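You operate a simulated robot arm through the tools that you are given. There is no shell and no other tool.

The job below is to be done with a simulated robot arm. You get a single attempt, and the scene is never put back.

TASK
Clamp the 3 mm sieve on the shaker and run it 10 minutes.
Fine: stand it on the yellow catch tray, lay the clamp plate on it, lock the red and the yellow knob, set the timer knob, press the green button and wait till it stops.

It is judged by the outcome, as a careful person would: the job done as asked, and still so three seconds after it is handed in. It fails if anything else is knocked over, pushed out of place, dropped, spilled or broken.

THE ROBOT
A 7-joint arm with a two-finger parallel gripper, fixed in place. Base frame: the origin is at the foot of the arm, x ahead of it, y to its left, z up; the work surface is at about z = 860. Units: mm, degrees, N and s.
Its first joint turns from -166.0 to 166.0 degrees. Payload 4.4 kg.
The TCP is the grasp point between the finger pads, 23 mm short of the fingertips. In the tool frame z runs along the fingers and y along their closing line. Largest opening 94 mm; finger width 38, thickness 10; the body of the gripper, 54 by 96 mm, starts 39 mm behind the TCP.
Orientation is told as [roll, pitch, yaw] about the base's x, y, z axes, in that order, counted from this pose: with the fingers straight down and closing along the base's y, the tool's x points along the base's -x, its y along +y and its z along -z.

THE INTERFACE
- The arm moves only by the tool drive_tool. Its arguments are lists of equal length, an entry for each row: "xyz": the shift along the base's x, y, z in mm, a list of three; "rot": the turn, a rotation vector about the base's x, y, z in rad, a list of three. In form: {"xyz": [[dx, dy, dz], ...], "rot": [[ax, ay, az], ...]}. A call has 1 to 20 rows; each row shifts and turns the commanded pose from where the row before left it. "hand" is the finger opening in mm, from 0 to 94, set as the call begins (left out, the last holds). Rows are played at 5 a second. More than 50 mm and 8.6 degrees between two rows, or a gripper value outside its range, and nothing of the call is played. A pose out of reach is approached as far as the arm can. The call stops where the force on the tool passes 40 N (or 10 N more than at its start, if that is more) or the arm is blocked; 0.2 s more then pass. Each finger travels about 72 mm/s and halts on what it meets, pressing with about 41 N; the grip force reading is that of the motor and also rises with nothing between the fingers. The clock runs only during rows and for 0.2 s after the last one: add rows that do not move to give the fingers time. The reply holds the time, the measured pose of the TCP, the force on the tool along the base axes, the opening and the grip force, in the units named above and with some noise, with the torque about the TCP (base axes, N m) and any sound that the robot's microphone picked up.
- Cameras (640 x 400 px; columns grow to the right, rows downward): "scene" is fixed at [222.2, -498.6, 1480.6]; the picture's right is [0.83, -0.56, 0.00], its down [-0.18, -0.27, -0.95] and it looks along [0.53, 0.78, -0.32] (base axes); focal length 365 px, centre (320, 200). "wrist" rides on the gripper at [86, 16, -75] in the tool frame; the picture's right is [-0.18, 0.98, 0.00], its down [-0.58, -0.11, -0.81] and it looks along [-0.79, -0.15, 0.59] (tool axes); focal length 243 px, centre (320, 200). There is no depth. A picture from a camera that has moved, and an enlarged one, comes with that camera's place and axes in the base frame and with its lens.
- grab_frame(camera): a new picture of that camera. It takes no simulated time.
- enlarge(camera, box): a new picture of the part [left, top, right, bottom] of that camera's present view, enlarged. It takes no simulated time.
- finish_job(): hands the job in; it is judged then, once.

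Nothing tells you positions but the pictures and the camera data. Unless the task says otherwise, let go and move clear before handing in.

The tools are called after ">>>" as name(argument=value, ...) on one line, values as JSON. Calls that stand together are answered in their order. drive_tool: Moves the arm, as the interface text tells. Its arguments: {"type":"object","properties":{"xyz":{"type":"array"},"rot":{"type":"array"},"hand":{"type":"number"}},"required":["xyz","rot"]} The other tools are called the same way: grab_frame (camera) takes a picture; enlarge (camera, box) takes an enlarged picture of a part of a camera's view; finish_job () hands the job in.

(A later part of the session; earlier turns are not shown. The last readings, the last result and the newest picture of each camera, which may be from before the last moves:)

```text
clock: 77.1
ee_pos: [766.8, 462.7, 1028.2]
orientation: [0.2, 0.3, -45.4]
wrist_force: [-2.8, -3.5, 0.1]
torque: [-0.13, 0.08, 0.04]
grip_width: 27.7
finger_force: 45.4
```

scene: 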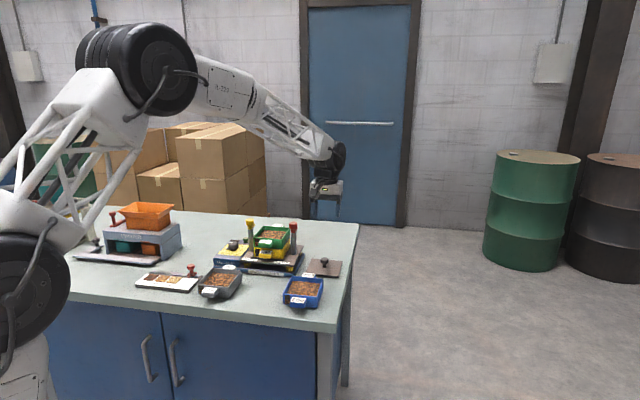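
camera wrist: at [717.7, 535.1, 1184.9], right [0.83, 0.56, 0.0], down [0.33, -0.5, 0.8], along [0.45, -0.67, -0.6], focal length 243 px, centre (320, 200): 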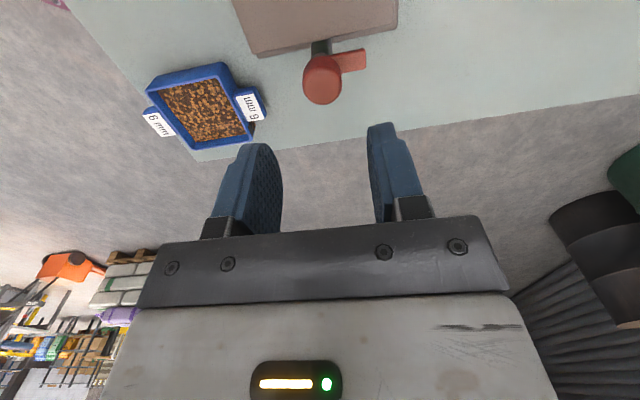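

The red knob is gripped with little side load. I'll turn it counter-clockwise in small steps.

>>> drive_tool(xyz=[[0, 0, 0], [0, 0, 0], [0, 0, 0]], rot=[[0, 0, 0.08], [0, 0, 0.08], [0, 0, 0]])

>>> enlarge(camera="scene", box=[272, 208, 320, 238])

```text
clock: 77.9
ee_pos: [768.8, 464.3, 1028.7]
orientation: [0.3, 0.2, -36.3]
wrist_force: [-3.6, -3.5, -2.2]
torque: [-0.16, -0.04, 0.0]
grip_width: 27.5
finger_force: 45.3
```

```text
13.33 times, centred on (296, 223) of scene
camera zoom: at [222.2, -498.6, 1480.6], right [0.83, -0.56, 0.0], down [-0.18, -0.27, -0.95], along [0.53, 0.78, -0.32], focal length 4867 px, centre (640, -107)
```

zoom: 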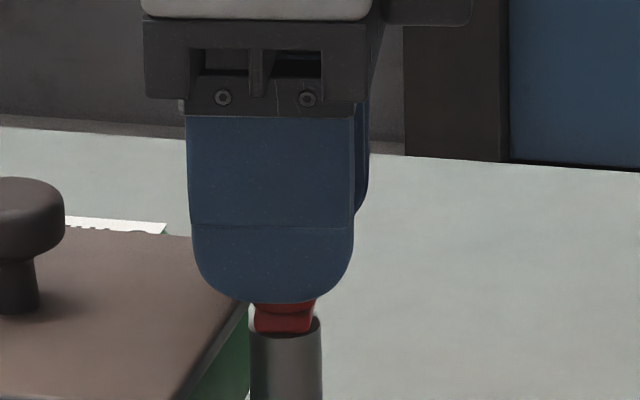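

The turn is smooth with very low side force, so the centring is good. I'll continue.

>>> drive_tool(xyz=[[0, 0, 0], [0, 0, 0], [0, 0, 0], [0, 0, 0]], rot=[[0, 0, 0.11], [0, 0, 0.11], [0, 0, 0.11], [0, 0, 0]])

>>> enlarge(camera="scene", box=[272, 208, 320, 238])

```text
clock: 78.9
ee_pos: [766.9, 463.5, 1029.7]
orientation: [0.3, 0.4, -17.4]
wrist_force: [-3.1, -1.9, -4.6]
torque: [0.0, 0.0, -0.03]
grip_width: 27.5
finger_force: 45.2
```

```text
13.33 times, centred on (296, 223) of scene
camera zoom: at [222.2, -498.6, 1480.6], right [0.83, -0.56, 0.0], down [-0.18, -0.27, -0.95], along [0.53, 0.78, -0.32], focal length 4867 px, centre (640, -107)
```

zoom: 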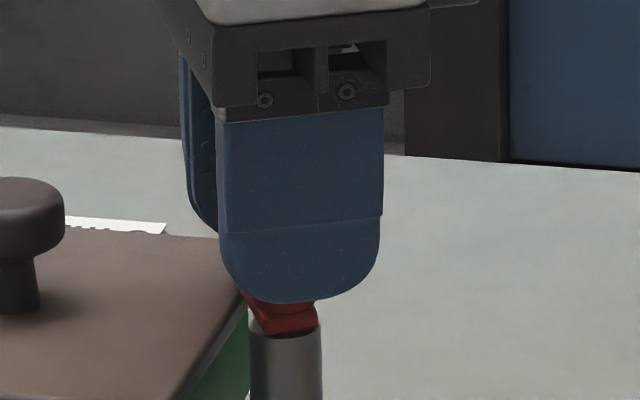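

>>> drive_tool(xyz=[[0, 0, 0], [0, 0, 0], [0, 0, 0], [0, 0, 0]], rot=[[0, 0, 0.12], [0, 0, 0.12], [0, 0, 0.12], [0, 0, 0]])

>>> enlarge(camera="scene", box=[272, 208, 320, 238])

```text
clock: 79.9
ee_pos: [767.2, 462.5, 1030.2]
orientation: [0.2, 0.4, 3.2]
wrist_force: [-6.5, -2.1, -3.8]
torque: [-0.09, 0.02, 0.01]
grip_width: 27.3
finger_force: 45.2
```

```text
13.33 times, centred on (296, 223) of scene
camera zoom: at [222.2, -498.6, 1480.6], right [0.83, -0.56, 0.0], down [-0.18, -0.27, -0.95], along [0.53, 0.78, -0.32], focal length 4867 px, centre (640, -107)
```

zoom: 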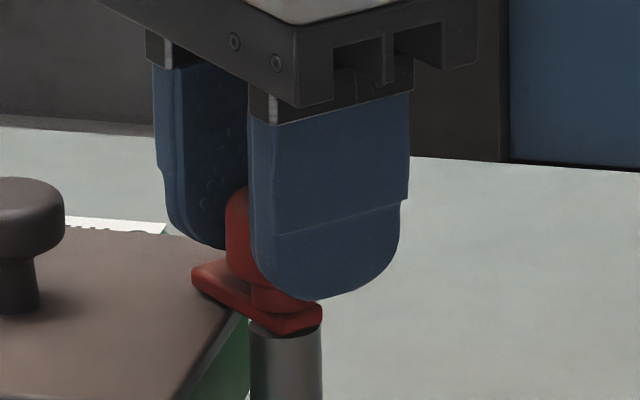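

The red lug is swinging inward over the plate. I'll continue to the end of the quarter turn.

>>> drive_tool(xyz=[[0, 0, 0], [0, 0, 0], [0, 0, 0], [0, 0, 0]], rot=[[0, 0, 0.12], [0, 0, 0.12], [0, 0, 0.1], [0, 0, 0]])

>>> drive_tool(xyz=[[0, 0, 0], [0, 0, 0], [0, 0, 0]], rot=[[0, 0, 0.08], [0, 0, 0.08], [0, 0, 0]])

>>> enlarge(camera="scene", box=[272, 208, 320, 238])

```text
clock: 80.9
ee_pos: [766.9, 462.7, 1029.5]
orientation: [0.1, 0.1, 22.7]
wrist_force: [-1.1, 3.7, -5.2]
torque: [0.1, -0.07, -0.01]
grip_width: 27.5
finger_force: 45.3
```

```text
clock: 81.7
ee_pos: [768.0, 463.3, 1029.1]
orientation: [0.2, 0.1, 31.9]
wrist_force: [7.2, 11.9, -5.8]
torque: [0.21, -0.03, 0.02]
grip_width: 27.3
finger_force: 45.4
```

```text
13.33 times, centred on (296, 223) of scene
camera zoom: at [222.2, -498.6, 1480.6], right [0.83, -0.56, 0.0], down [-0.18, -0.27, -0.95], along [0.53, 0.78, -0.32], focal length 4867 px, centre (640, -107)
```

zoom: 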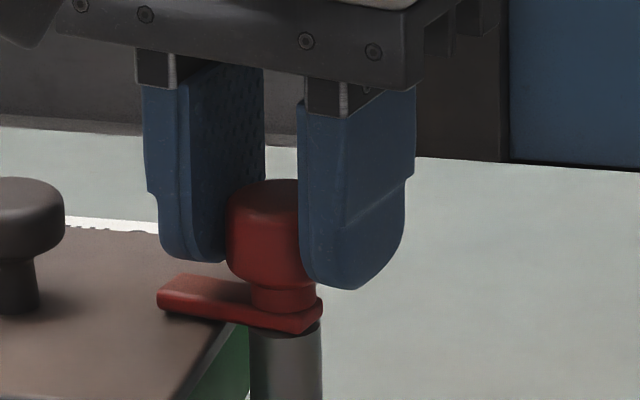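

>>> drive_tool(xyz=[[0, 0, 0], [0, 0, 0], [0, 0, 0]], rot=[[0, 0, 0.08], [0, 0, 0.08], [0, 0, 0]])

>>> drive_tool(xyz=[[0, 0, 0], [0, 0, 0]], rot=[[0, 0, 0.07], [0, 0, 0]])

>>> enlarge(camera="scene", box=[272, 208, 320, 238])

```text
clock: 82.5
ee_pos: [767.6, 463.0, 1029.4]
orientation: [0.3, 0.1, 41.0]
wrist_force: [10.7, 14.5, -6.6]
torque: [0.44, -0.43, 0.0]
grip_width: 27.5
finger_force: 45.4
```

```text
clock: 83.1
ee_pos: [767.0, 461.8, 1029.2]
orientation: [0.2, 0.3, 45.1]
wrist_force: [8.9, 12.6, -2.7]
torque: [0.29, -0.19, -0.23]
grip_width: 27.4
finger_force: 45.1
```

```text
13.33 times, centred on (296, 223) of scene
camera zoom: at [222.2, -498.6, 1480.6], right [0.83, -0.56, 0.0], down [-0.18, -0.27, -0.95], along [0.53, 0.78, -0.32], focal length 4867 px, centre (640, -107)
```

zoom: 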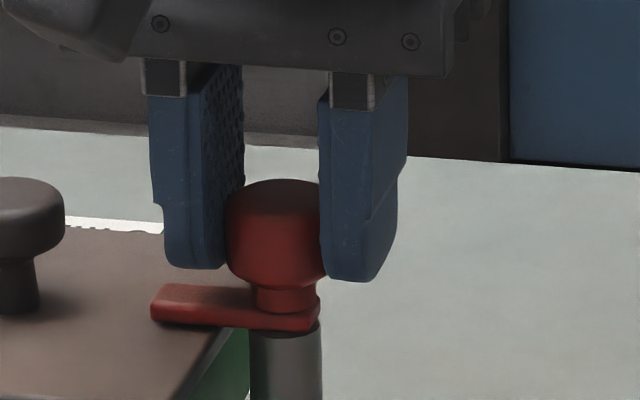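

The torque is starting to rise at 90°, so this is the end stop. One more small nudge to seat it as firmly as the yellow.

>>> drive_tool(xyz=[[0, 0, 0], [0, 0, 0]], rot=[[0, 0, 0.05], [0, 0, 0]])

>>> drive_tool(xyz=[[0, 0, 0], [0, 0, 0], [0, 0, 0]], rot=[[0, 0, 0], [0, 0, 0], [0, 0, 0]], hand=50)

>>> drive_tool(xyz=[[0, 0, 20], [0, 0, 30], [0, 0, 30], [0, 0, 0]], rot=[[0, 0, 0], [0, 0, 0], [0, 0, 0], [0, 0, 0]])

>>> enlarge(camera="scene", box=[240, 208, 304, 248])

>>> grab_frame(camera="scene")

```text
clock: 83.7
ee_pos: [766.6, 462.1, 1028.1]
orientation: [0.3, 0.3, 47.8]
wrist_force: [-1.9, 0.7, 1.6]
torque: [-0.09, 0.17, -0.37]
grip_width: 27.8
finger_force: 45.3
```

```text
clock: 84.5
ee_pos: [764.6, 463.2, 1029.1]
orientation: [0.2, 0.4, 47.9]
wrist_force: [-0.7, 0.7, 0.5]
torque: [0.0, -0.01, 0.01]
grip_width: 50.1
finger_force: 0.1
```

```text
clock: 85.5
ee_pos: [767.5, 462.7, 1108.8]
orientation: [0.2, 0.2, 47.8]
wrist_force: [-0.3, 0.3, 0.0]
torque: [-0.02, 0.01, 0.0]
grip_width: 49.9
finger_force: 0.1
```

```text
10.00 times, centred on (272, 228) of scene
camera zoom: at [222.2, -498.6, 1480.6], right [0.83, -0.56, 0.0], down [-0.18, -0.27, -0.95], along [0.53, 0.78, -0.32], focal length 3650 px, centre (800, -80)
```

zoom: 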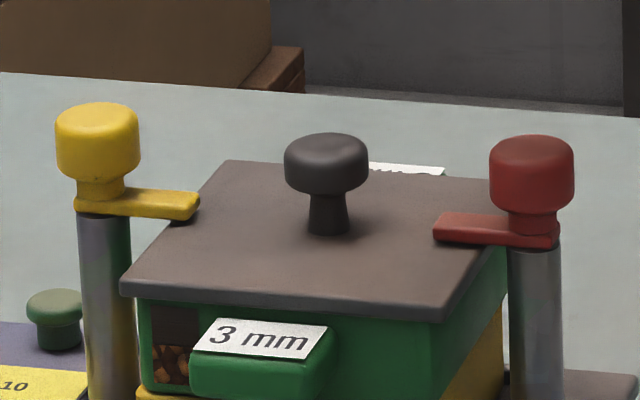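

```text
taken
```

scene: 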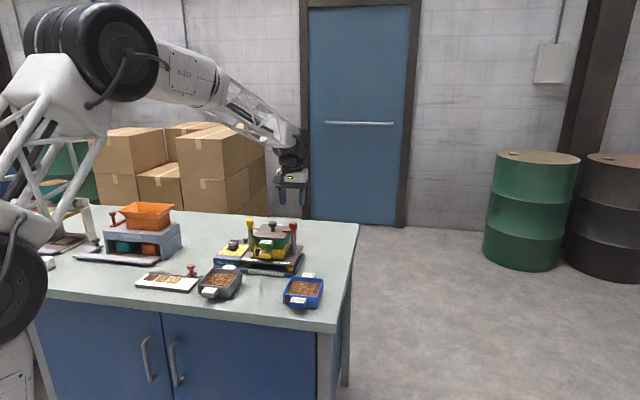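

Both lugs lie across the clamp plate, so the red and yellow knobs are locked. Next is the timer dial; I'll move the camera over it.

>>> drive_tool(xyz=[[-20, 16, 0], [-29, 24, 0], [-29, 24, 0], [-29, 24, 0], [-30, 24, 0], [-30, 25, 0], [0, 0, 0]], rot=[[0, 0, -0.058], [0, 0, 0], [0, 0, 0], [0, 0, 0], [0, 0, 0], [0, 0, 0], [0, 0, 0]])

>>> grab_frame(camera="wrist")

>>> enlarge(camera="wrist", box=[240, 10, 432, 130])

```text
clock: 87.1
ee_pos: [598.9, 600.2, 1108.1]
orientation: [0.1, 0.3, 44.5]
wrist_force: [-0.2, 0.1, 0.6]
torque: [0.0, 0.01, 0.0]
grip_width: 49.9
finger_force: 0.0
```

```text
taken
camera wrist: at [528.8, 551.9, 1184.0], right [-0.56, 0.83, 0.0], down [0.5, 0.33, 0.8], along [0.67, 0.45, -0.6], focal length 243 px, centre (320, 200)
```

wrist: 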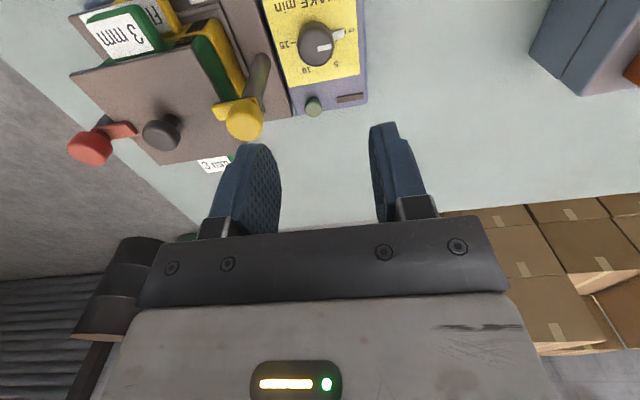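

```text
3.33 times, centred on (336, 70) of wrist
camera zoom: at [528.8, 551.9, 1184.0], right [-0.56, 0.83, 0.0], down [0.5, 0.33, 0.8], along [0.67, 0.45, -0.6], focal length 809 px, centre (267, 633)
```

zoom: 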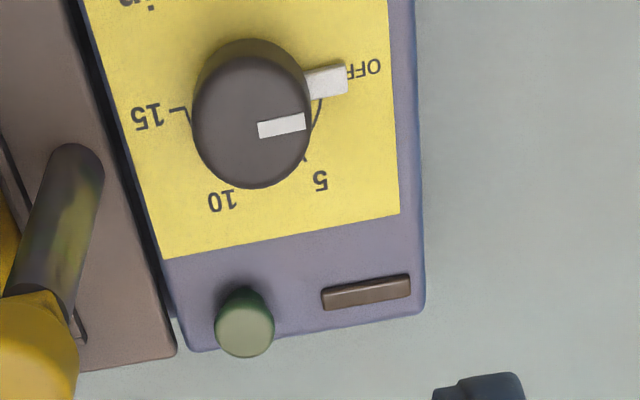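

The dial knob is centred near (613.5, 604), about 35 mm across, z 902–929, with OFF, 5, 10 and 15 spaced 60° apart clockwise. The neighbouring yellow post limits which wrist angles fit, so I'll look at the knob's side profile and pointer tab first.

>>> enlarge(camera="scene", box=[216, 232, 256, 257])

>>> enlarge(camera="wrist", box=[276, 10, 372, 70])

```text
16.00 times, centred on (236, 244) of scene
camera zoom: at [222.2, -498.6, 1480.6], right [0.83, -0.56, 0.0], down [-0.18, -0.27, -0.95], along [0.53, 0.78, -0.32], focal length 5840 px, centre (1664, -512)
```

zoom: 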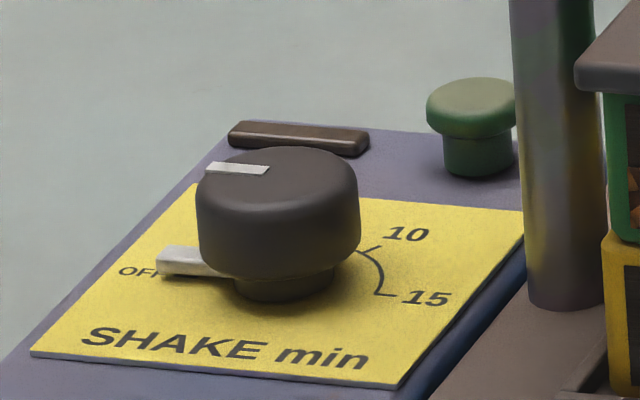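

```text
6.67 times, centred on (324, 40) of wrist
camera zoom: at [528.8, 551.9, 1184.0], right [-0.56, 0.83, 0.0], down [0.5, 0.33, 0.8], along [0.67, 0.45, -0.6], focal length 1618 px, centre (293, 1267)
```

zoom: 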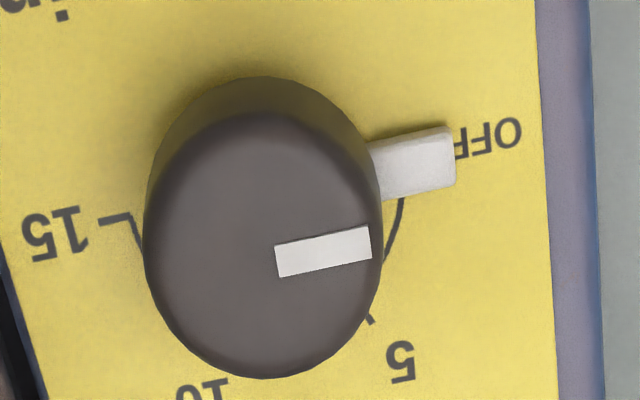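

The pointer tab sits low, with its top at about z 909, and the knob head spans about 910–928, so I can grip above the tab. To keep the gripper body clear of the yellow post I'll work between tool yaw −5° and −65°, turning in two 60° strokes. First I'll move over the dial at yaw −5°.

>>> drive_tool(xyz=[[2.5, 0.7, 0], [2.5, 0.7, 0], [2.5, 0.7, 0], [2.5, 0.7, 0], [2.5, 0.6, 0], [2, 0.6, -18], [0, 0, -20], [0, 0, 0]], rot=[[0, 0, -0.144], [0, 0, -0.144], [0, 0, -0.144], [0, 0, -0.144], [0, 0, -0.144], [0, 0, -0.144], [0, 0, 0], [0, 0, 0]], hand=58)

>>> grab_frame(camera="wrist")

>>> enlarge(camera="wrist", box=[224, 20, 416, 140])

```text
clock: 88.9
ee_pos: [614.1, 604.2, 1069.4]
orientation: [0.2, 0.3, -4.9]
wrist_force: [-0.2, -0.5, 0.6]
torque: [0.02, 0.01, 0.05]
grip_width: 58.1
finger_force: 0.2
```

```text
taken
camera wrist: at [531.5, 627.3, 1144.9], right [0.27, 0.96, 0.0], down [0.57, -0.16, 0.8], along [0.77, -0.22, -0.6], focal length 243 px, centre (320, 200)
```

wrist: 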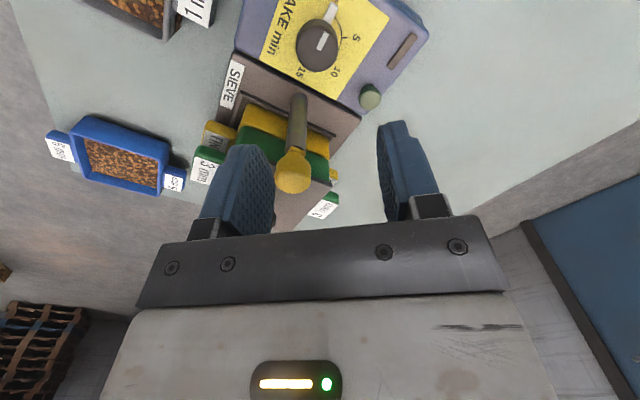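

```text
3.33 times, centred on (320, 80) of wrist
camera zoom: at [531.5, 627.3, 1144.9], right [0.27, 0.96, 0.0], down [0.57, -0.16, 0.8], along [0.77, -0.22, -0.6], focal length 809 px, centre (320, 600)
```

zoom: 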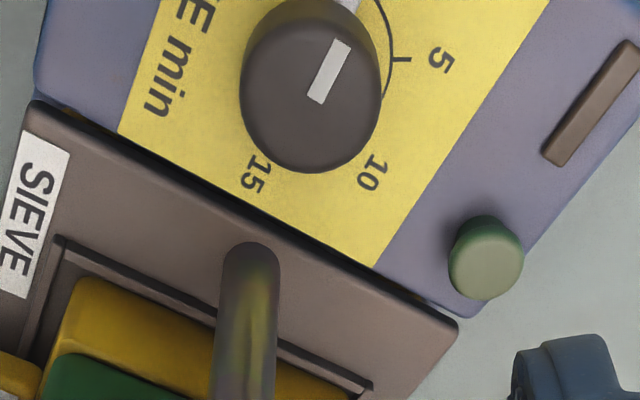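

The dial centre comes out at about (613.8, 603), so I need a 2 mm correction. I'll descend in stages, watching the clearance to the yellow post.

>>> drive_tool(xyz=[[-2, -0.9, -25], [0, 0, -28], [0, 0, -28], [0, 0, -24], [0, 0, 0]], rot=[[0, 0, 0], [0, 0, 0], [0, 0, 0], [0, 0, 0], [0, 0, 0]])

>>> enlarge(camera="wrist", box=[200, 60, 440, 210])

>>> enlarge(camera="scene", box=[204, 205, 284, 255])

```text
clock: 90.1
ee_pos: [612.2, 602.2, 964.7]
orientation: [0.2, 0.3, -4.9]
wrist_force: [-7.0, 5.0, -0.9]
torque: [-0.24, -0.25, 0.14]
grip_width: 57.9
finger_force: 0.0
```

```text
2.67 times, centred on (320, 135) of wrist
camera zoom: at [528.9, 626.3, 1040.6], right [0.27, 0.96, 0.0], down [0.57, -0.16, 0.8], along [0.77, -0.21, -0.6], focal length 647 px, centre (320, 373)
```

zoom: 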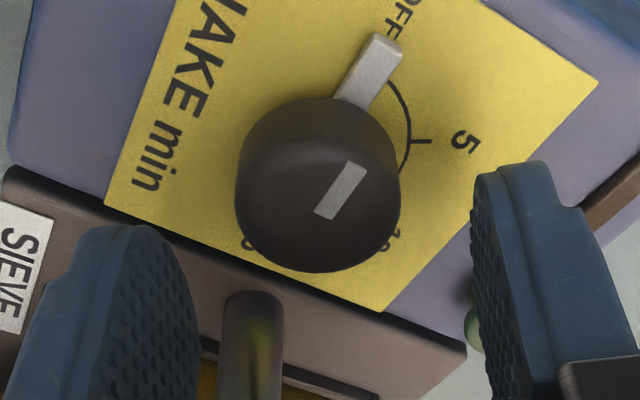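

```text
8.00 times, centred on (244, 230) of scene
camera zoom: at [222.2, -498.6, 1480.6], right [0.83, -0.56, 0.0], down [-0.18, -0.27, -0.95], along [0.53, 0.78, -0.32], focal length 2920 px, centre (928, -40)
```

zoom: 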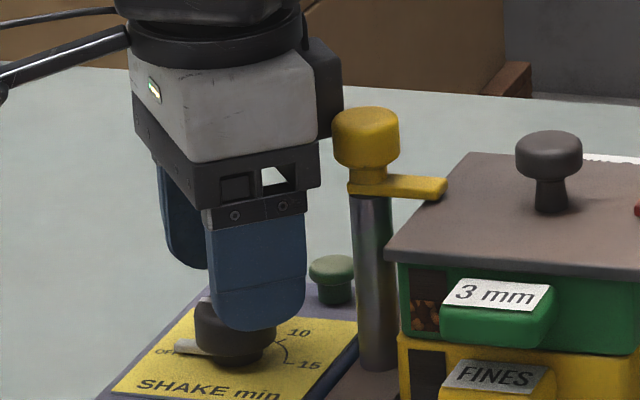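

There's a light touch of about 9 N pointing directly away from the yellow post: a block on the gripper's far side is against the yellow knob head. I'll back away from the post at once, rise, and check that the yellow lock hasn't moved.

>>> drive_tool(xyz=[[-3, 2.2, 0], [-2, 1.5, 10], [0, 0, 30], [0, 0, 35], [0, 0, 30], [0, 0, 0]], rot=[[0, 0, 0], [0, 0, 0], [0, 0, 0], [0, 0, 0], [0, 0, 0], [0, 0, 0]])

>>> enlarge(camera="scene", box=[240, 208, 304, 248])

>>> enlarge(camera="scene", box=[204, 175, 284, 225])

```text
clock: 91.5
ee_pos: [605.7, 605.3, 1070.8]
orientation: [0.1, 0.3, -5.1]
wrist_force: [-0.1, -0.4, 0.7]
torque: [0.0, 0.01, -0.04]
grip_width: 58.0
finger_force: 0.0
```

```text
10.00 times, centred on (272, 228) of scene
camera zoom: at [222.2, -498.6, 1480.6], right [0.83, -0.56, 0.0], down [-0.18, -0.27, -0.95], along [0.53, 0.78, -0.32], focal length 3650 px, centre (800, -80)
```

zoom: 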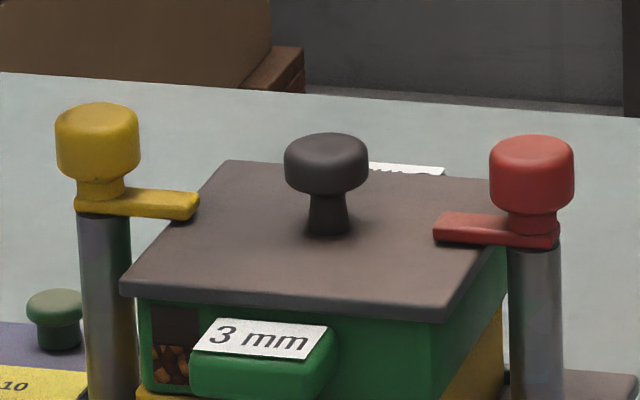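

```text
8.00 times, centred on (244, 200) of scene
camera zoom: at [222.2, -498.6, 1480.6], right [0.83, -0.56, 0.0], down [-0.18, -0.27, -0.95], along [0.53, 0.78, -0.32], focal length 2920 px, centre (928, 200)
```

zoom: 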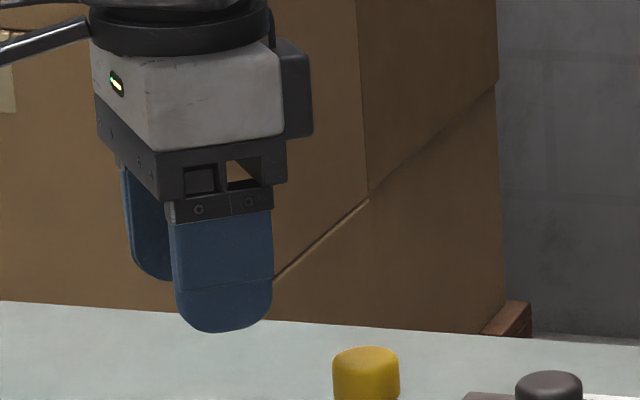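

Both locks are unchanged. I'll lean the gripper about 17° away from the post, about its closing axis so the pads still grip the knob squarely, which gives the block room.

>>> drive_tool(xyz=[[0, 0, 0], [0, 0, 0], [0, 0, 0], [0, 0, 0]], rot=[[-0.0089, -0.0996, 0], [-0.0089, -0.0996, 0], [-0.0089, -0.0996, 0], [0, 0, 0]])

>>> enlarge(camera="scene", box=[204, 175, 284, 225])

>>> grab_frame(camera="wrist")

```text
clock: 92.5
ee_pos: [607.8, 606.3, 1070.7]
orientation: [0.2, -16.9, -5.0]
wrist_force: [-0.1, 0.0, 0.0]
torque: [-0.02, -0.02, 0.04]
grip_width: 58.0
finger_force: 0.1
```

```text
8.00 times, centred on (244, 200) of scene
camera zoom: at [222.2, -498.6, 1480.6], right [0.83, -0.56, 0.0], down [-0.18, -0.27, -0.95], along [0.53, 0.78, -0.32], focal length 2920 px, centre (928, 200)
```

zoom: 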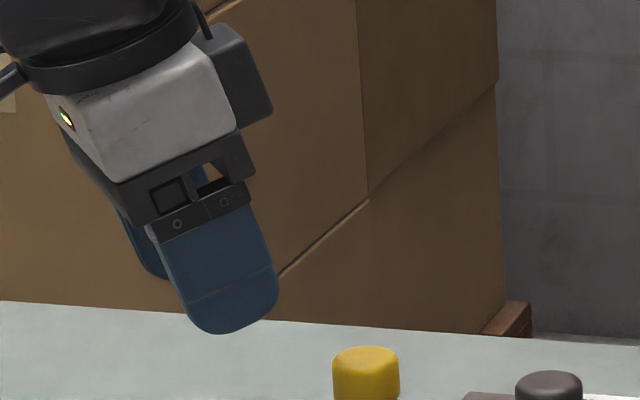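

```text
taken
camera wrist: at [506.0, 631.6, 1117.2], right [0.26, 0.96, 0.06], down [0.31, -0.14, 0.94], along [0.91, -0.23, -0.33], focal length 243 px, centre (320, 200)
```

wrist: 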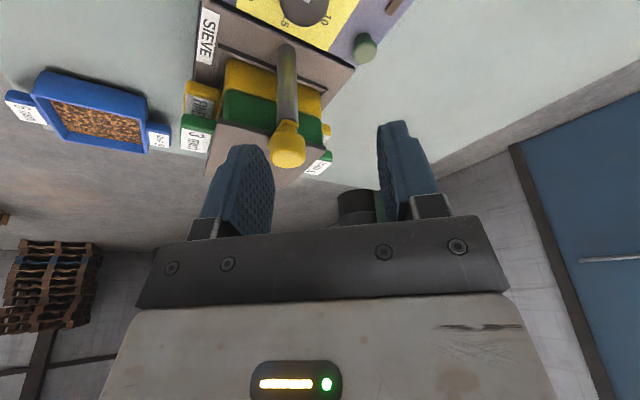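

The lean works. I'll line up over the dial again and descend in stages, checking forces and clearance.

>>> drive_tool(xyz=[[2.7, -1.8, -20], [2.8, -1.8, -25], [0, 0, -25], [0, 0, -20], [0, 0, 0]], rot=[[0, 0, 0], [0, 0, 0], [0, 0, 0], [0, 0, 0], [0, 0, 0]])

>>> enlarge(camera="scene", box=[204, 205, 284, 255])

>>> grab_frame(camera="wrist")

```text
clock: 93.7
ee_pos: [612.7, 603.0, 979.4]
orientation: [0.1, -16.9, -5.0]
wrist_force: [0.6, 1.0, -0.1]
torque: [-0.01, 0.0, 0.03]
grip_width: 57.7
finger_force: 0.0
```

```text
8.00 times, centred on (244, 230) of scene
camera zoom: at [222.2, -498.6, 1480.6], right [0.83, -0.56, 0.0], down [-0.18, -0.27, -0.95], along [0.53, 0.78, -0.32], focal length 2920 px, centre (928, -40)
```

zoom: 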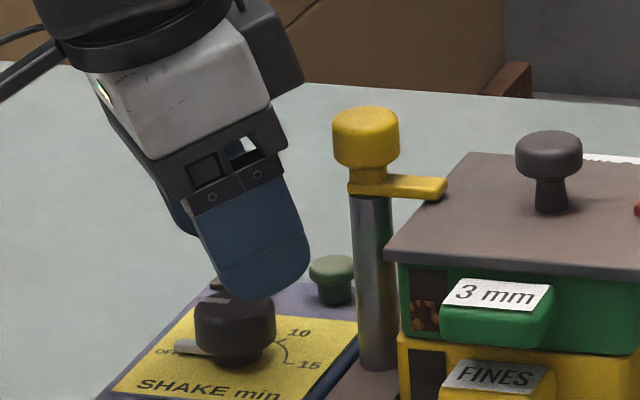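

```text
taken
camera wrist: at [511.4, 627.9, 1026.1], right [0.26, 0.96, 0.06], down [0.31, -0.14, 0.94], along [0.91, -0.23, -0.34], focal length 243 px, centre (320, 200)
```

wrist: 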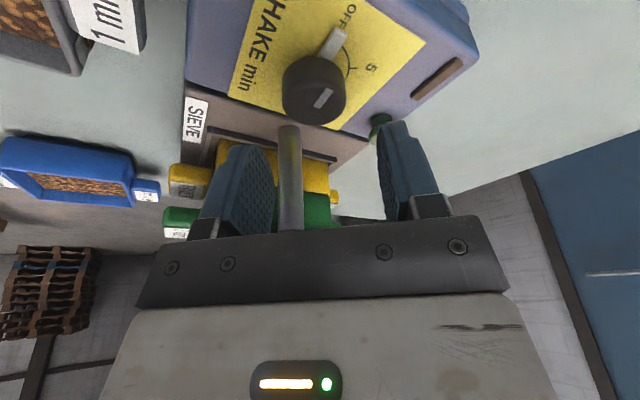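

I'm well clear of the post now. One more close look to fine-tune the centring on the dial knob.

>>> enlarge(camera="wrist", box=[256, 30, 384, 140])

```text
3.64 times, centred on (320, 85) of wrist
camera zoom: at [511.4, 627.9, 1026.1], right [0.26, 0.96, 0.06], down [0.31, -0.14, 0.94], along [0.91, -0.23, -0.34], focal length 882 px, centre (320, 618)
```

zoom: 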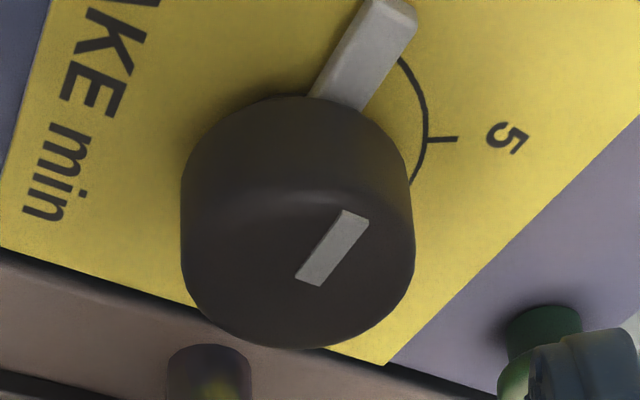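

Triangulating the two views puts the knob head at about z 920–936 and its centre near (612.5, 602.7), which I'm over. I'll descend to z 945 so the pads cover the head but stay above the pointer tab.

>>> drive_tool(xyz=[[-0.8, 0, -12], [0, 0, -12], [0, 0, -10], [0, 0, 0]], rot=[[0, 0, 0], [0, 0, 0], [0, 0, 0], [0, 0, 0]])

>>> enlarge(camera="wrist", box=[200, 60, 440, 210])

>>> enlarge(camera="scene", box=[212, 215, 276, 255])

```text
clock: 94.7
ee_pos: [613.2, 602.3, 945.4]
orientation: [0.2, -17.0, -5.0]
wrist_force: [0.4, 0.5, -0.2]
torque: [0.0, 0.0, 0.0]
grip_width: 57.9
finger_force: 0.1
```

```text
2.67 times, centred on (320, 135) of wrist
camera zoom: at [511.1, 627.5, 992.9], right [0.26, 0.96, 0.06], down [0.31, -0.14, 0.94], along [0.91, -0.23, -0.34], focal length 647 px, centre (320, 373)
```

zoom: 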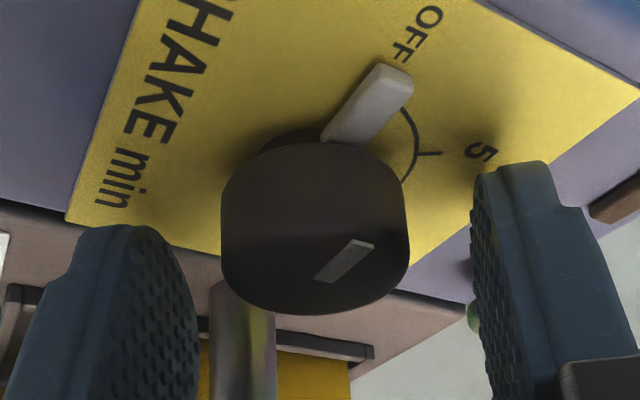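

```text
10.00 times, centred on (244, 235) of scene
camera zoom: at [222.2, -498.6, 1480.6], right [0.83, -0.56, 0.0], down [-0.18, -0.27, -0.95], along [0.53, 0.78, -0.32], focal length 3650 px, centre (1080, -150)
```

zoom: 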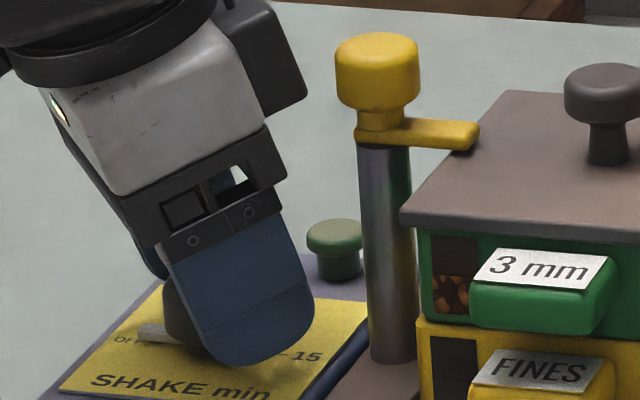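

The knob is well centred between the pads. I'll close on it.

>>> drive_tool(xyz=[[0.6, 0, 0], [0, 0, 0], [0, 0, 0], [0, 0, 0]], rot=[[0, 0, 0], [0, 0, 0], [0, 0, 0], [0, 0, 0]], hand=15)

>>> enlarge(camera="wrist", box=[200, 60, 440, 210])

```text
clock: 95.7
ee_pos: [613.0, 603.1, 946.5]
orientation: [0.2, -16.8, -5.0]
wrist_force: [-4.6, 5.4, -2.3]
torque: [0.11, 0.16, -0.02]
grip_width: 33.4
finger_force: 45.1
```

```text
2.67 times, centred on (320, 135) of wrist
camera zoom: at [511.5, 627.7, 992.9], right [0.26, 0.96, 0.06], down [0.31, -0.14, 0.94], along [0.91, -0.23, -0.34], focal length 647 px, centre (320, 373)
```

zoom: 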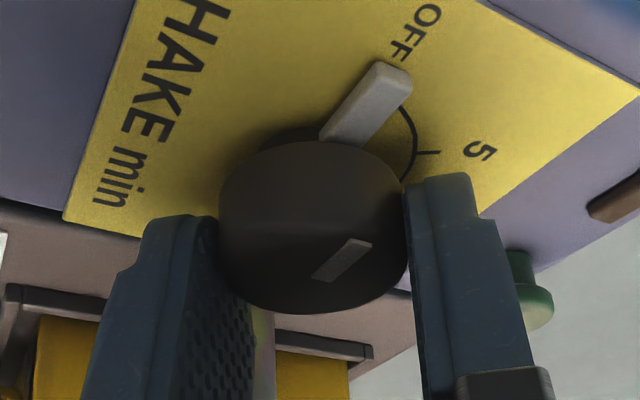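

The knob is gripped at 33.4 mm with low side load. I'll start turning clockwise in small steps.

>>> drive_tool(xyz=[[0, 0, 0], [0, 0, 0], [0, 0, 0]], rot=[[0, 0, -0.08], [0, 0, -0.08], [0, 0, 0]])

>>> enlarge(camera="wrist", box=[200, 60, 440, 210])

```text
clock: 96.5
ee_pos: [613.2, 601.9, 946.6]
orientation: [0.2, -16.8, -14.2]
wrist_force: [-5.5, -9.5, -1.1]
torque: [-0.26, -0.36, -0.01]
grip_width: 33.8
finger_force: 45.2
```

```text
2.67 times, centred on (320, 135) of wrist
camera zoom: at [516.8, 643.5, 992.9], right [0.41, 0.91, 0.06], down [0.28, -0.19, 0.94], along [0.87, -0.37, -0.34], focal length 647 px, centre (320, 373)
```

zoom: 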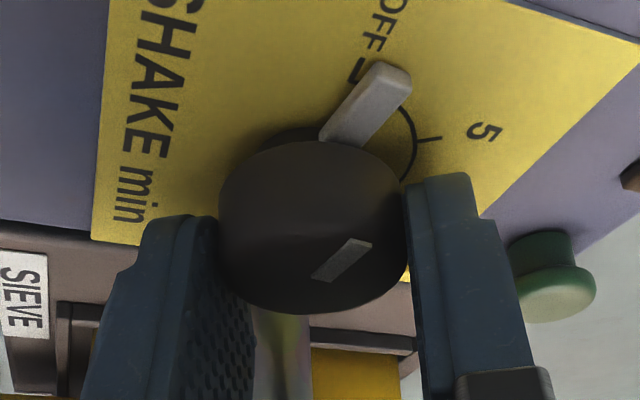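

The pointer is leaving OFF and turning with the gripper. I'll continue with small centring corrections.

>>> drive_tool(xyz=[[-0.1, -0.5, 0], [0, 0, 0], [0, 0, 0], [0, 0, 0]], rot=[[0, 0, -0.1], [0, 0, -0.1], [0, 0, -0.1], [0, 0, 0]])

```text
clock: 97.5
ee_pos: [613.1, 602.1, 946.6]
orientation: [0.1, -16.9, -31.4]
wrist_force: [-11.1, -25.4, -2.8]
torque: [-0.61, 0.23, 0.12]
grip_width: 33.4
finger_force: 45.1
```

>>> drive_tool(xyz=[[-0.65, -1.05, 0], [0, 0, 0]], rot=[[0, 0, 0], [0, 0, 0]])

>>> drive_tool(xyz=[[-0.1, -0.3, 0], [-0.1, -0.3, 0], [0, 0, 0]], rot=[[0, 0, -0.1], [0, 0, -0.1], [0, 0, 0]])

>>> enlarge(camera="wrist", box=[200, 60, 440, 210])

>>> enlarge(camera="scene", box=[212, 215, 276, 255])

```text
clock: 98.1
ee_pos: [613.5, 602.1, 946.0]
orientation: [0.3, -17.0, -31.3]
wrist_force: [9.9, -1.5, -18.7]
torque: [0.03, -0.41, 0.0]
grip_width: 33.7
finger_force: 45.4
```

```text
clock: 98.9
ee_pos: [612.3, 602.0, 947.4]
orientation: [0.3, -16.9, -42.8]
wrist_force: [14.9, 7.1, -25.3]
torque: [0.16, -0.41, -0.02]
grip_width: 33.4
finger_force: 45.2
```

```text
2.67 times, centred on (320, 135) of wrist
camera zoom: at [547.7, 683.9, 993.1], right [0.8, 0.6, 0.06], down [0.16, -0.3, 0.94], along [0.58, -0.74, -0.34], focal length 647 px, centre (320, 373)
```

zoom: 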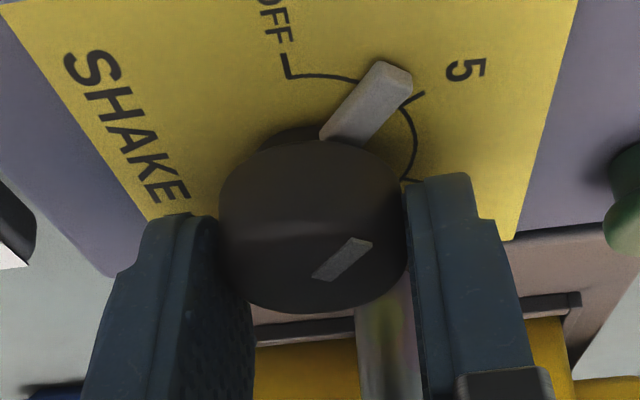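

```text
10.00 times, centred on (244, 235) of scene
camera zoom: at [222.2, -498.6, 1480.6], right [0.83, -0.56, 0.0], down [-0.18, -0.27, -0.95], along [0.53, 0.78, -0.32], focal length 3650 px, centre (1080, -150)
```

zoom: 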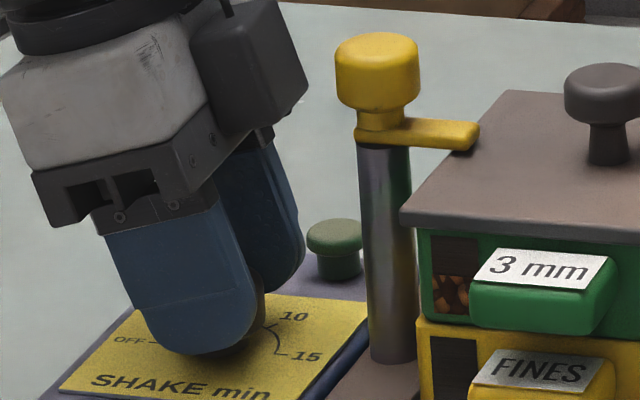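

The pointer is nearly at 5 and clear of the post. I'll relieve the built-up load and finish this stroke.

>>> drive_tool(xyz=[[0.4, 0.45, -0.8], [0, 0, 0]], rot=[[0, 0, 0], [0, 0, 0]])

>>> drive_tool(xyz=[[0, 0, 0], [0, 0, 0], [0, 0, 0]], rot=[[0, 0, -0.1], [0, 0, -0.1], [0, 0, 0]])

```text
clock: 99.5
ee_pos: [611.3, 601.0, 946.4]
orientation: [0.1, -17.0, -42.8]
wrist_force: [-0.9, -6.7, -10.8]
torque: [0.03, 0.37, 0.0]
grip_width: 33.3
finger_force: 44.8
```

```text
clock: 100.3
ee_pos: [611.8, 601.6, 947.0]
orientation: [0.0, -17.0, -54.2]
wrist_force: [-10.6, -9.7, 6.8]
torque: [0.01, 0.43, 0.05]
grip_width: 33.4
finger_force: 45.4
stopped in row 3: the force on the tool passed its limit at 42 N (the readings are from after the stop); the commanded pose is now the measured one
```

The force limit tripped at the end of that row. I'll look before going on.

>>> enlarge(camera="wrist", box=[200, 60, 440, 210])

>>> enlarge(camera="scene", box=[212, 205, 276, 255])

```text
2.67 times, centred on (320, 135) of wrist
camera zoom: at [565.0, 695.1, 993.0], right [0.9, 0.43, 0.05], down [0.1, -0.32, 0.94], along [0.42, -0.84, -0.33], focal length 647 px, centre (320, 373)
```

zoom: 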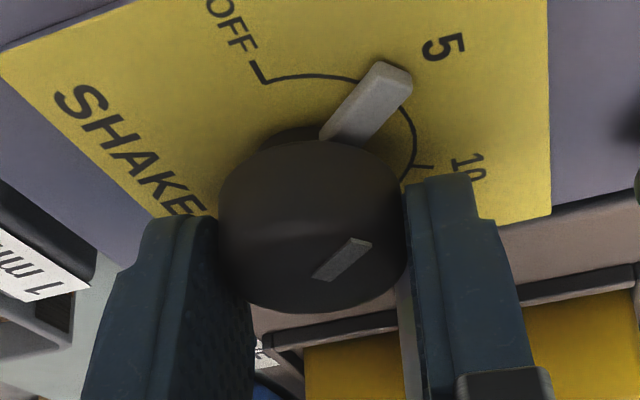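

```text
8.00 times, centred on (244, 230) of scene
camera zoom: at [222.2, -498.6, 1480.6], right [0.83, -0.56, 0.0], down [-0.18, -0.27, -0.95], along [0.53, 0.78, -0.32], focal length 2920 px, centre (928, -40)
```

zoom: 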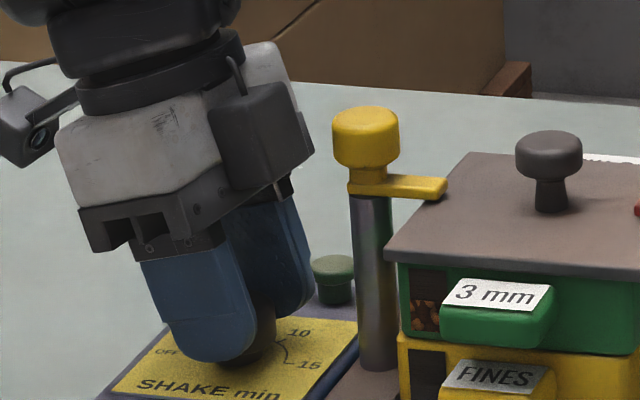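

The pointer is at about 85°, with roughly 71° left to reach 10, and nothing is touching. The forces show the axis is about 3 mm to one side of my centre, so I'll open, swing back, and re-grip properly centred.

>>> drive_tool(xyz=[[0, 0, 0], [0, 0, 0]], rot=[[0, 0, 0], [0, 0, 0]], hand=47)

>>> drive_tool(xyz=[[-0.3, 0.2, 0], [-0.3, 0.2, 0], [-0.3, 0.2, 0], [-0.3, 0.2, 0], [-0.3, 0.2, 0], [-0.3, 0.2, 0], [0, 0, 0]], rot=[[0, 0, 0.1285], [0, 0, 0.1285], [0, 0, 0.1285], [0, 0, 0.1285], [0, 0, 0.1285], [0, 0, 0.1285], [0, 0, 0]])

>>> enlarge(camera="wrist", box=[200, 60, 440, 210])

```text
clock: 100.9
ee_pos: [611.8, 601.8, 945.6]
orientation: [0.0, -17.0, -54.2]
wrist_force: [-0.2, 0.1, 0.6]
torque: [-0.02, -0.01, -0.01]
grip_width: 47.0
finger_force: 0.0
```

```text
clock: 102.5
ee_pos: [610.0, 602.0, 945.1]
orientation: [0.1, -17.0, -10.0]
wrist_force: [-0.8, -0.5, 0.4]
torque: [0.0, 0.01, -0.02]
grip_width: 46.8
finger_force: 0.1
```

```text
2.67 times, centred on (320, 135) of wrist
camera zoom: at [511.4, 636.2, 992.4], right [0.34, 0.94, 0.05], down [0.3, -0.16, 0.94], along [0.89, -0.31, -0.33], focal length 647 px, centre (320, 373)
```

zoom: 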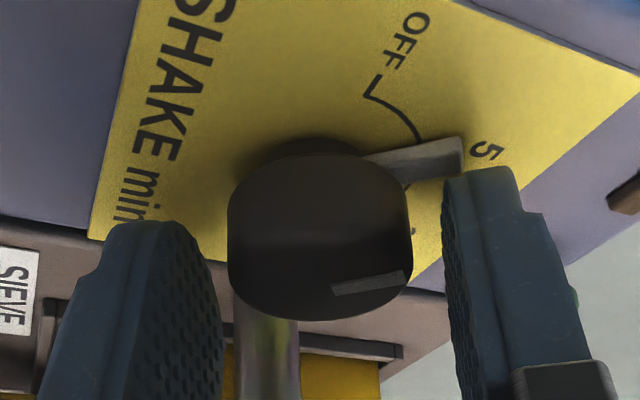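

The pointer is just short of the 5 mark. I'll re-grip with a small correction and continue.

>>> drive_tool(xyz=[[-0.9, 0.4, 0], [0, 0, 0], [0, 0, 0], [0, 0, 0]], rot=[[0, 0, 0], [0, 0, 0], [0, 0, 0], [0, 0, 0]], hand=15)

>>> drive_tool(xyz=[[0, 0, 0], [0, 0, 0], [0, 0, 0]], rot=[[0, 0, -0.1], [0, 0, -0.1], [0, 0, 0]])

```text
clock: 103.5
ee_pos: [608.5, 603.5, 945.5]
orientation: [0.1, -17.1, -10.1]
wrist_force: [21.1, 18.2, -9.0]
torque: [0.35, -0.72, 0.03]
grip_width: 33.2
finger_force: 45.2
```

```text
clock: 104.3
ee_pos: [609.0, 603.1, 945.4]
orientation: [0.1, -17.0, -21.5]
wrist_force: [19.4, 26.1, -13.6]
torque: [0.66, -0.25, -0.01]
grip_width: 33.4
finger_force: 45.1
```

>>> drive_tool(xyz=[[0.8, 1.3, 0], [0, 0, 0]], rot=[[0, 0, 0], [0, 0, 0]])

>>> drive_tool(xyz=[[0, 0, 0], [0, 0, 0], [0, 0, 0]], rot=[[0, 0, -0.1], [0, 0, -0.1], [0, 0, 0]])

```text
clock: 104.9
ee_pos: [609.7, 603.6, 945.1]
orientation: [0.1, -17.0, -21.5]
wrist_force: [-19.1, -10.6, 5.9]
torque: [-0.54, 0.59, -0.03]
grip_width: 33.4
finger_force: 45.0
```

```text
clock: 105.7
ee_pos: [609.3, 604.3, 945.9]
orientation: [-0.1, -17.0, -33.0]
wrist_force: [-28.3, -22.4, 6.1]
torque: [-0.67, 0.85, -0.06]
grip_width: 33.5
finger_force: 45.0
```

>>> drive_tool(xyz=[[-0.7, -0.6, 0], [0, 0, 0]], rot=[[0, 0, 0], [0, 0, 0]])

>>> drive_tool(xyz=[[0, 0, 0], [0, 0, 0]], rot=[[0, 0, -0.1], [0, 0, 0]])

>>> enlarge(camera="wrist", box=[200, 60, 440, 210])

```text
clock: 106.3
ee_pos: [609.6, 603.1, 945.2]
orientation: [0.2, -17.0, -33.0]
wrist_force: [-8.5, -6.3, -10.6]
torque: [-0.26, -0.19, -0.02]
grip_width: 33.2
finger_force: 44.9
```

```text
clock: 106.9
ee_pos: [610.3, 604.8, 946.4]
orientation: [0.1, -17.0, -38.8]
wrist_force: [2.7, -0.8, -13.8]
torque: [0.13, 0.01, -0.03]
grip_width: 33.3
finger_force: 45.0
```

```text
2.67 times, centred on (320, 135) of wrist
camera zoom: at [539.5, 681.5, 992.6], right [0.75, 0.66, 0.05], down [0.18, -0.29, 0.94], along [0.63, -0.7, -0.33], focal length 647 px, centre (320, 373)
```

zoom: 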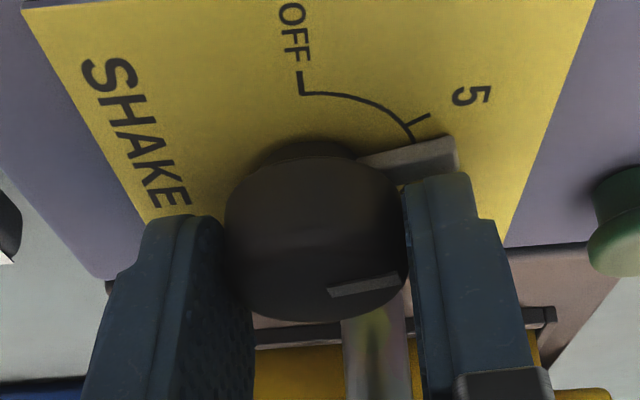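

The load is near zero now and the pointer is past 5. I'll continue the stroke.

>>> drive_tool(xyz=[[0, 0, 0], [0, 0, 0], [0, 0, 0]], rot=[[0, 0, -0.1], [0, 0, -0.1], [0, 0, 0]])

>>> enlarge(camera="scene", box=[212, 205, 276, 255])

```text
clock: 107.7
ee_pos: [609.5, 602.9, 946.3]
orientation: [0.1, -17.0, -50.1]
wrist_force: [11.4, 7.3, -21.7]
torque: [0.43, 0.08, 0.02]
grip_width: 33.5
finger_force: 44.9
```

```text
8.00 times, centred on (244, 230) of scene
camera zoom: at [222.2, -498.6, 1480.6], right [0.83, -0.56, 0.0], down [-0.18, -0.27, -0.95], along [0.53, 0.78, -0.32], focal length 2920 px, centre (928, -40)
```

zoom: 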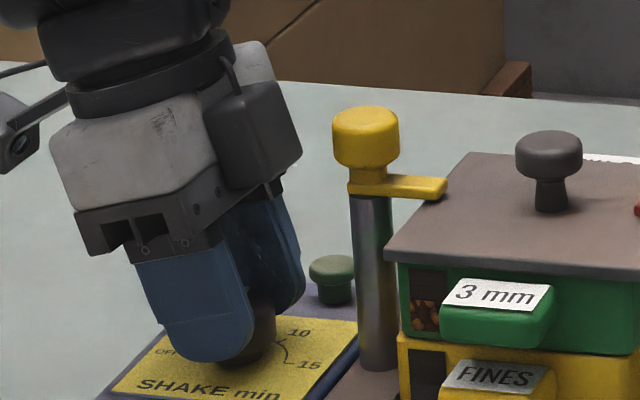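

>>> drive_tool(xyz=[[0.3, 0.25, -0.6], [0, 0, 0], [0, 0, 0]], rot=[[0, 0, 0], [0, 0, -0.09], [0, 0, 0]])

>>> drive_tool(xyz=[[0, 0, 0], [0, 0, 0]], rot=[[0, 0, -0.09], [0, 0, 0]])

```text
clock: 108.5
ee_pos: [608.9, 602.6, 946.4]
orientation: [0.1, -17.0, -55.5]
wrist_force: [-1.9, 0.4, -5.4]
torque: [-0.4, -0.05, 0.01]
grip_width: 33.3
finger_force: 45.2
```

```text
clock: 109.1
ee_pos: [609.5, 603.4, 946.2]
orientation: [0.1, -16.9, -60.6]
wrist_force: [-1.0, -0.1, -0.1]
torque: [0.88, 0.55, -0.01]
grip_width: 33.1
finger_force: 45.1
```

The forces are balanced. I'll check where the pointer is against the 10 mark.

>>> grab_frame(camera="wrist")

>>> enlarge(camera="wrist", box=[240, 60, 432, 180])

>>> enlarge(camera="scene", box=[220, 232, 260, 257])

```text
taken
camera wrist: at [573.7, 702.5, 992.8], right [0.94, 0.33, 0.06], down [0.06, -0.33, 0.94], along [0.33, -0.88, -0.34], focal length 243 px, centre (320, 200)
```

wrist: 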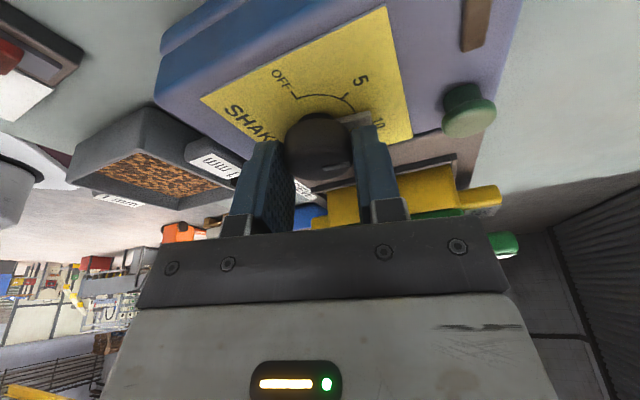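

```text
3.33 times, centred on (336, 120) of wrist
camera zoom: at [573.7, 702.5, 992.8], right [0.94, 0.33, 0.06], down [0.06, -0.33, 0.94], along [0.33, -0.88, -0.34], focal length 809 px, centre (267, 467)
```

zoom: 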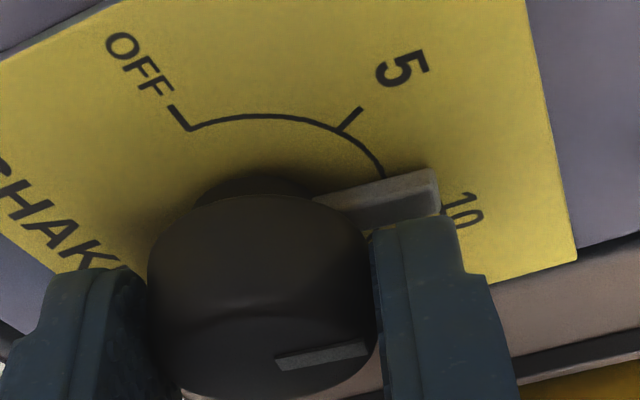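

```text
16.00 times, centred on (240, 244) of scene
camera zoom: at [222.2, -498.6, 1480.6], right [0.83, -0.56, 0.0], down [-0.18, -0.27, -0.95], along [0.53, 0.78, -0.32], focal length 5840 px, centre (1600, -512)
```

zoom: 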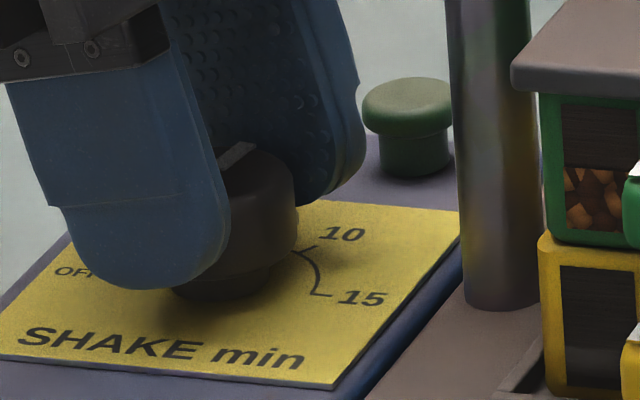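

The pointer is about two-thirds of the way from 5 to 10, with roughly 20° left. I'll open, swing back, and re-grip for the last part.

>>> drive_tool(xyz=[[0, 0, 0], [0, 0, 0]], rot=[[0, 0, 0], [0, 0, 0]], hand=47)

>>> drive_tool(xyz=[[0, 0, 0], [0, 0, 0], [0, 0, 0], [0, 0, 0], [0, 0, 0]], rot=[[0, 0, 0.134], [0, 0, 0.134], [0, 0, 0.134], [0, 0, 0.134], [0, 0, 0]])

>>> drive_tool(xyz=[[0, 0, 0], [0, 0, 0], [0, 0, 0], [0, 0, 0]], rot=[[0, 0, 0], [0, 0, 0], [0, 0, 0], [0, 0, 0]], hand=15)

>>> enlarge(camera="wrist", box=[200, 60, 440, 210])

```text
clock: 109.7
ee_pos: [609.7, 603.3, 945.0]
orientation: [0.1, -17.0, -60.5]
wrist_force: [-0.1, 0.3, 0.2]
torque: [0.02, 0.01, 0.0]
grip_width: 47.3
finger_force: 0.0
```

```text
clock: 110.9
ee_pos: [609.8, 602.3, 945.4]
orientation: [0.0, -17.0, -29.7]
wrist_force: [-0.1, -0.7, 1.0]
torque: [0.01, -0.01, 0.04]
grip_width: 47.3
finger_force: 0.1
```

```text
clock: 111.9
ee_pos: [609.4, 603.8, 945.3]
orientation: [0.1, -17.1, -29.8]
wrist_force: [-1.2, -0.4, 0.5]
torque: [0.02, 0.04, -0.01]
grip_width: 33.2
finger_force: 45.3
```

```text
2.67 times, centred on (320, 135) of wrist
camera zoom: at [528.3, 669.2, 992.0], right [0.64, 0.77, 0.06], down [0.22, -0.25, 0.94], along [0.73, -0.59, -0.33], focal length 647 px, centre (320, 373)
```

zoom: 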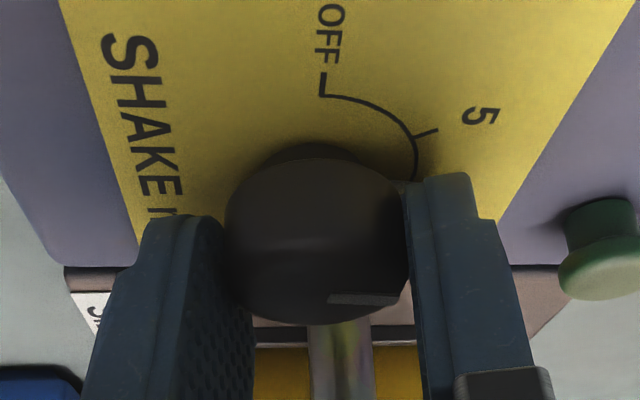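

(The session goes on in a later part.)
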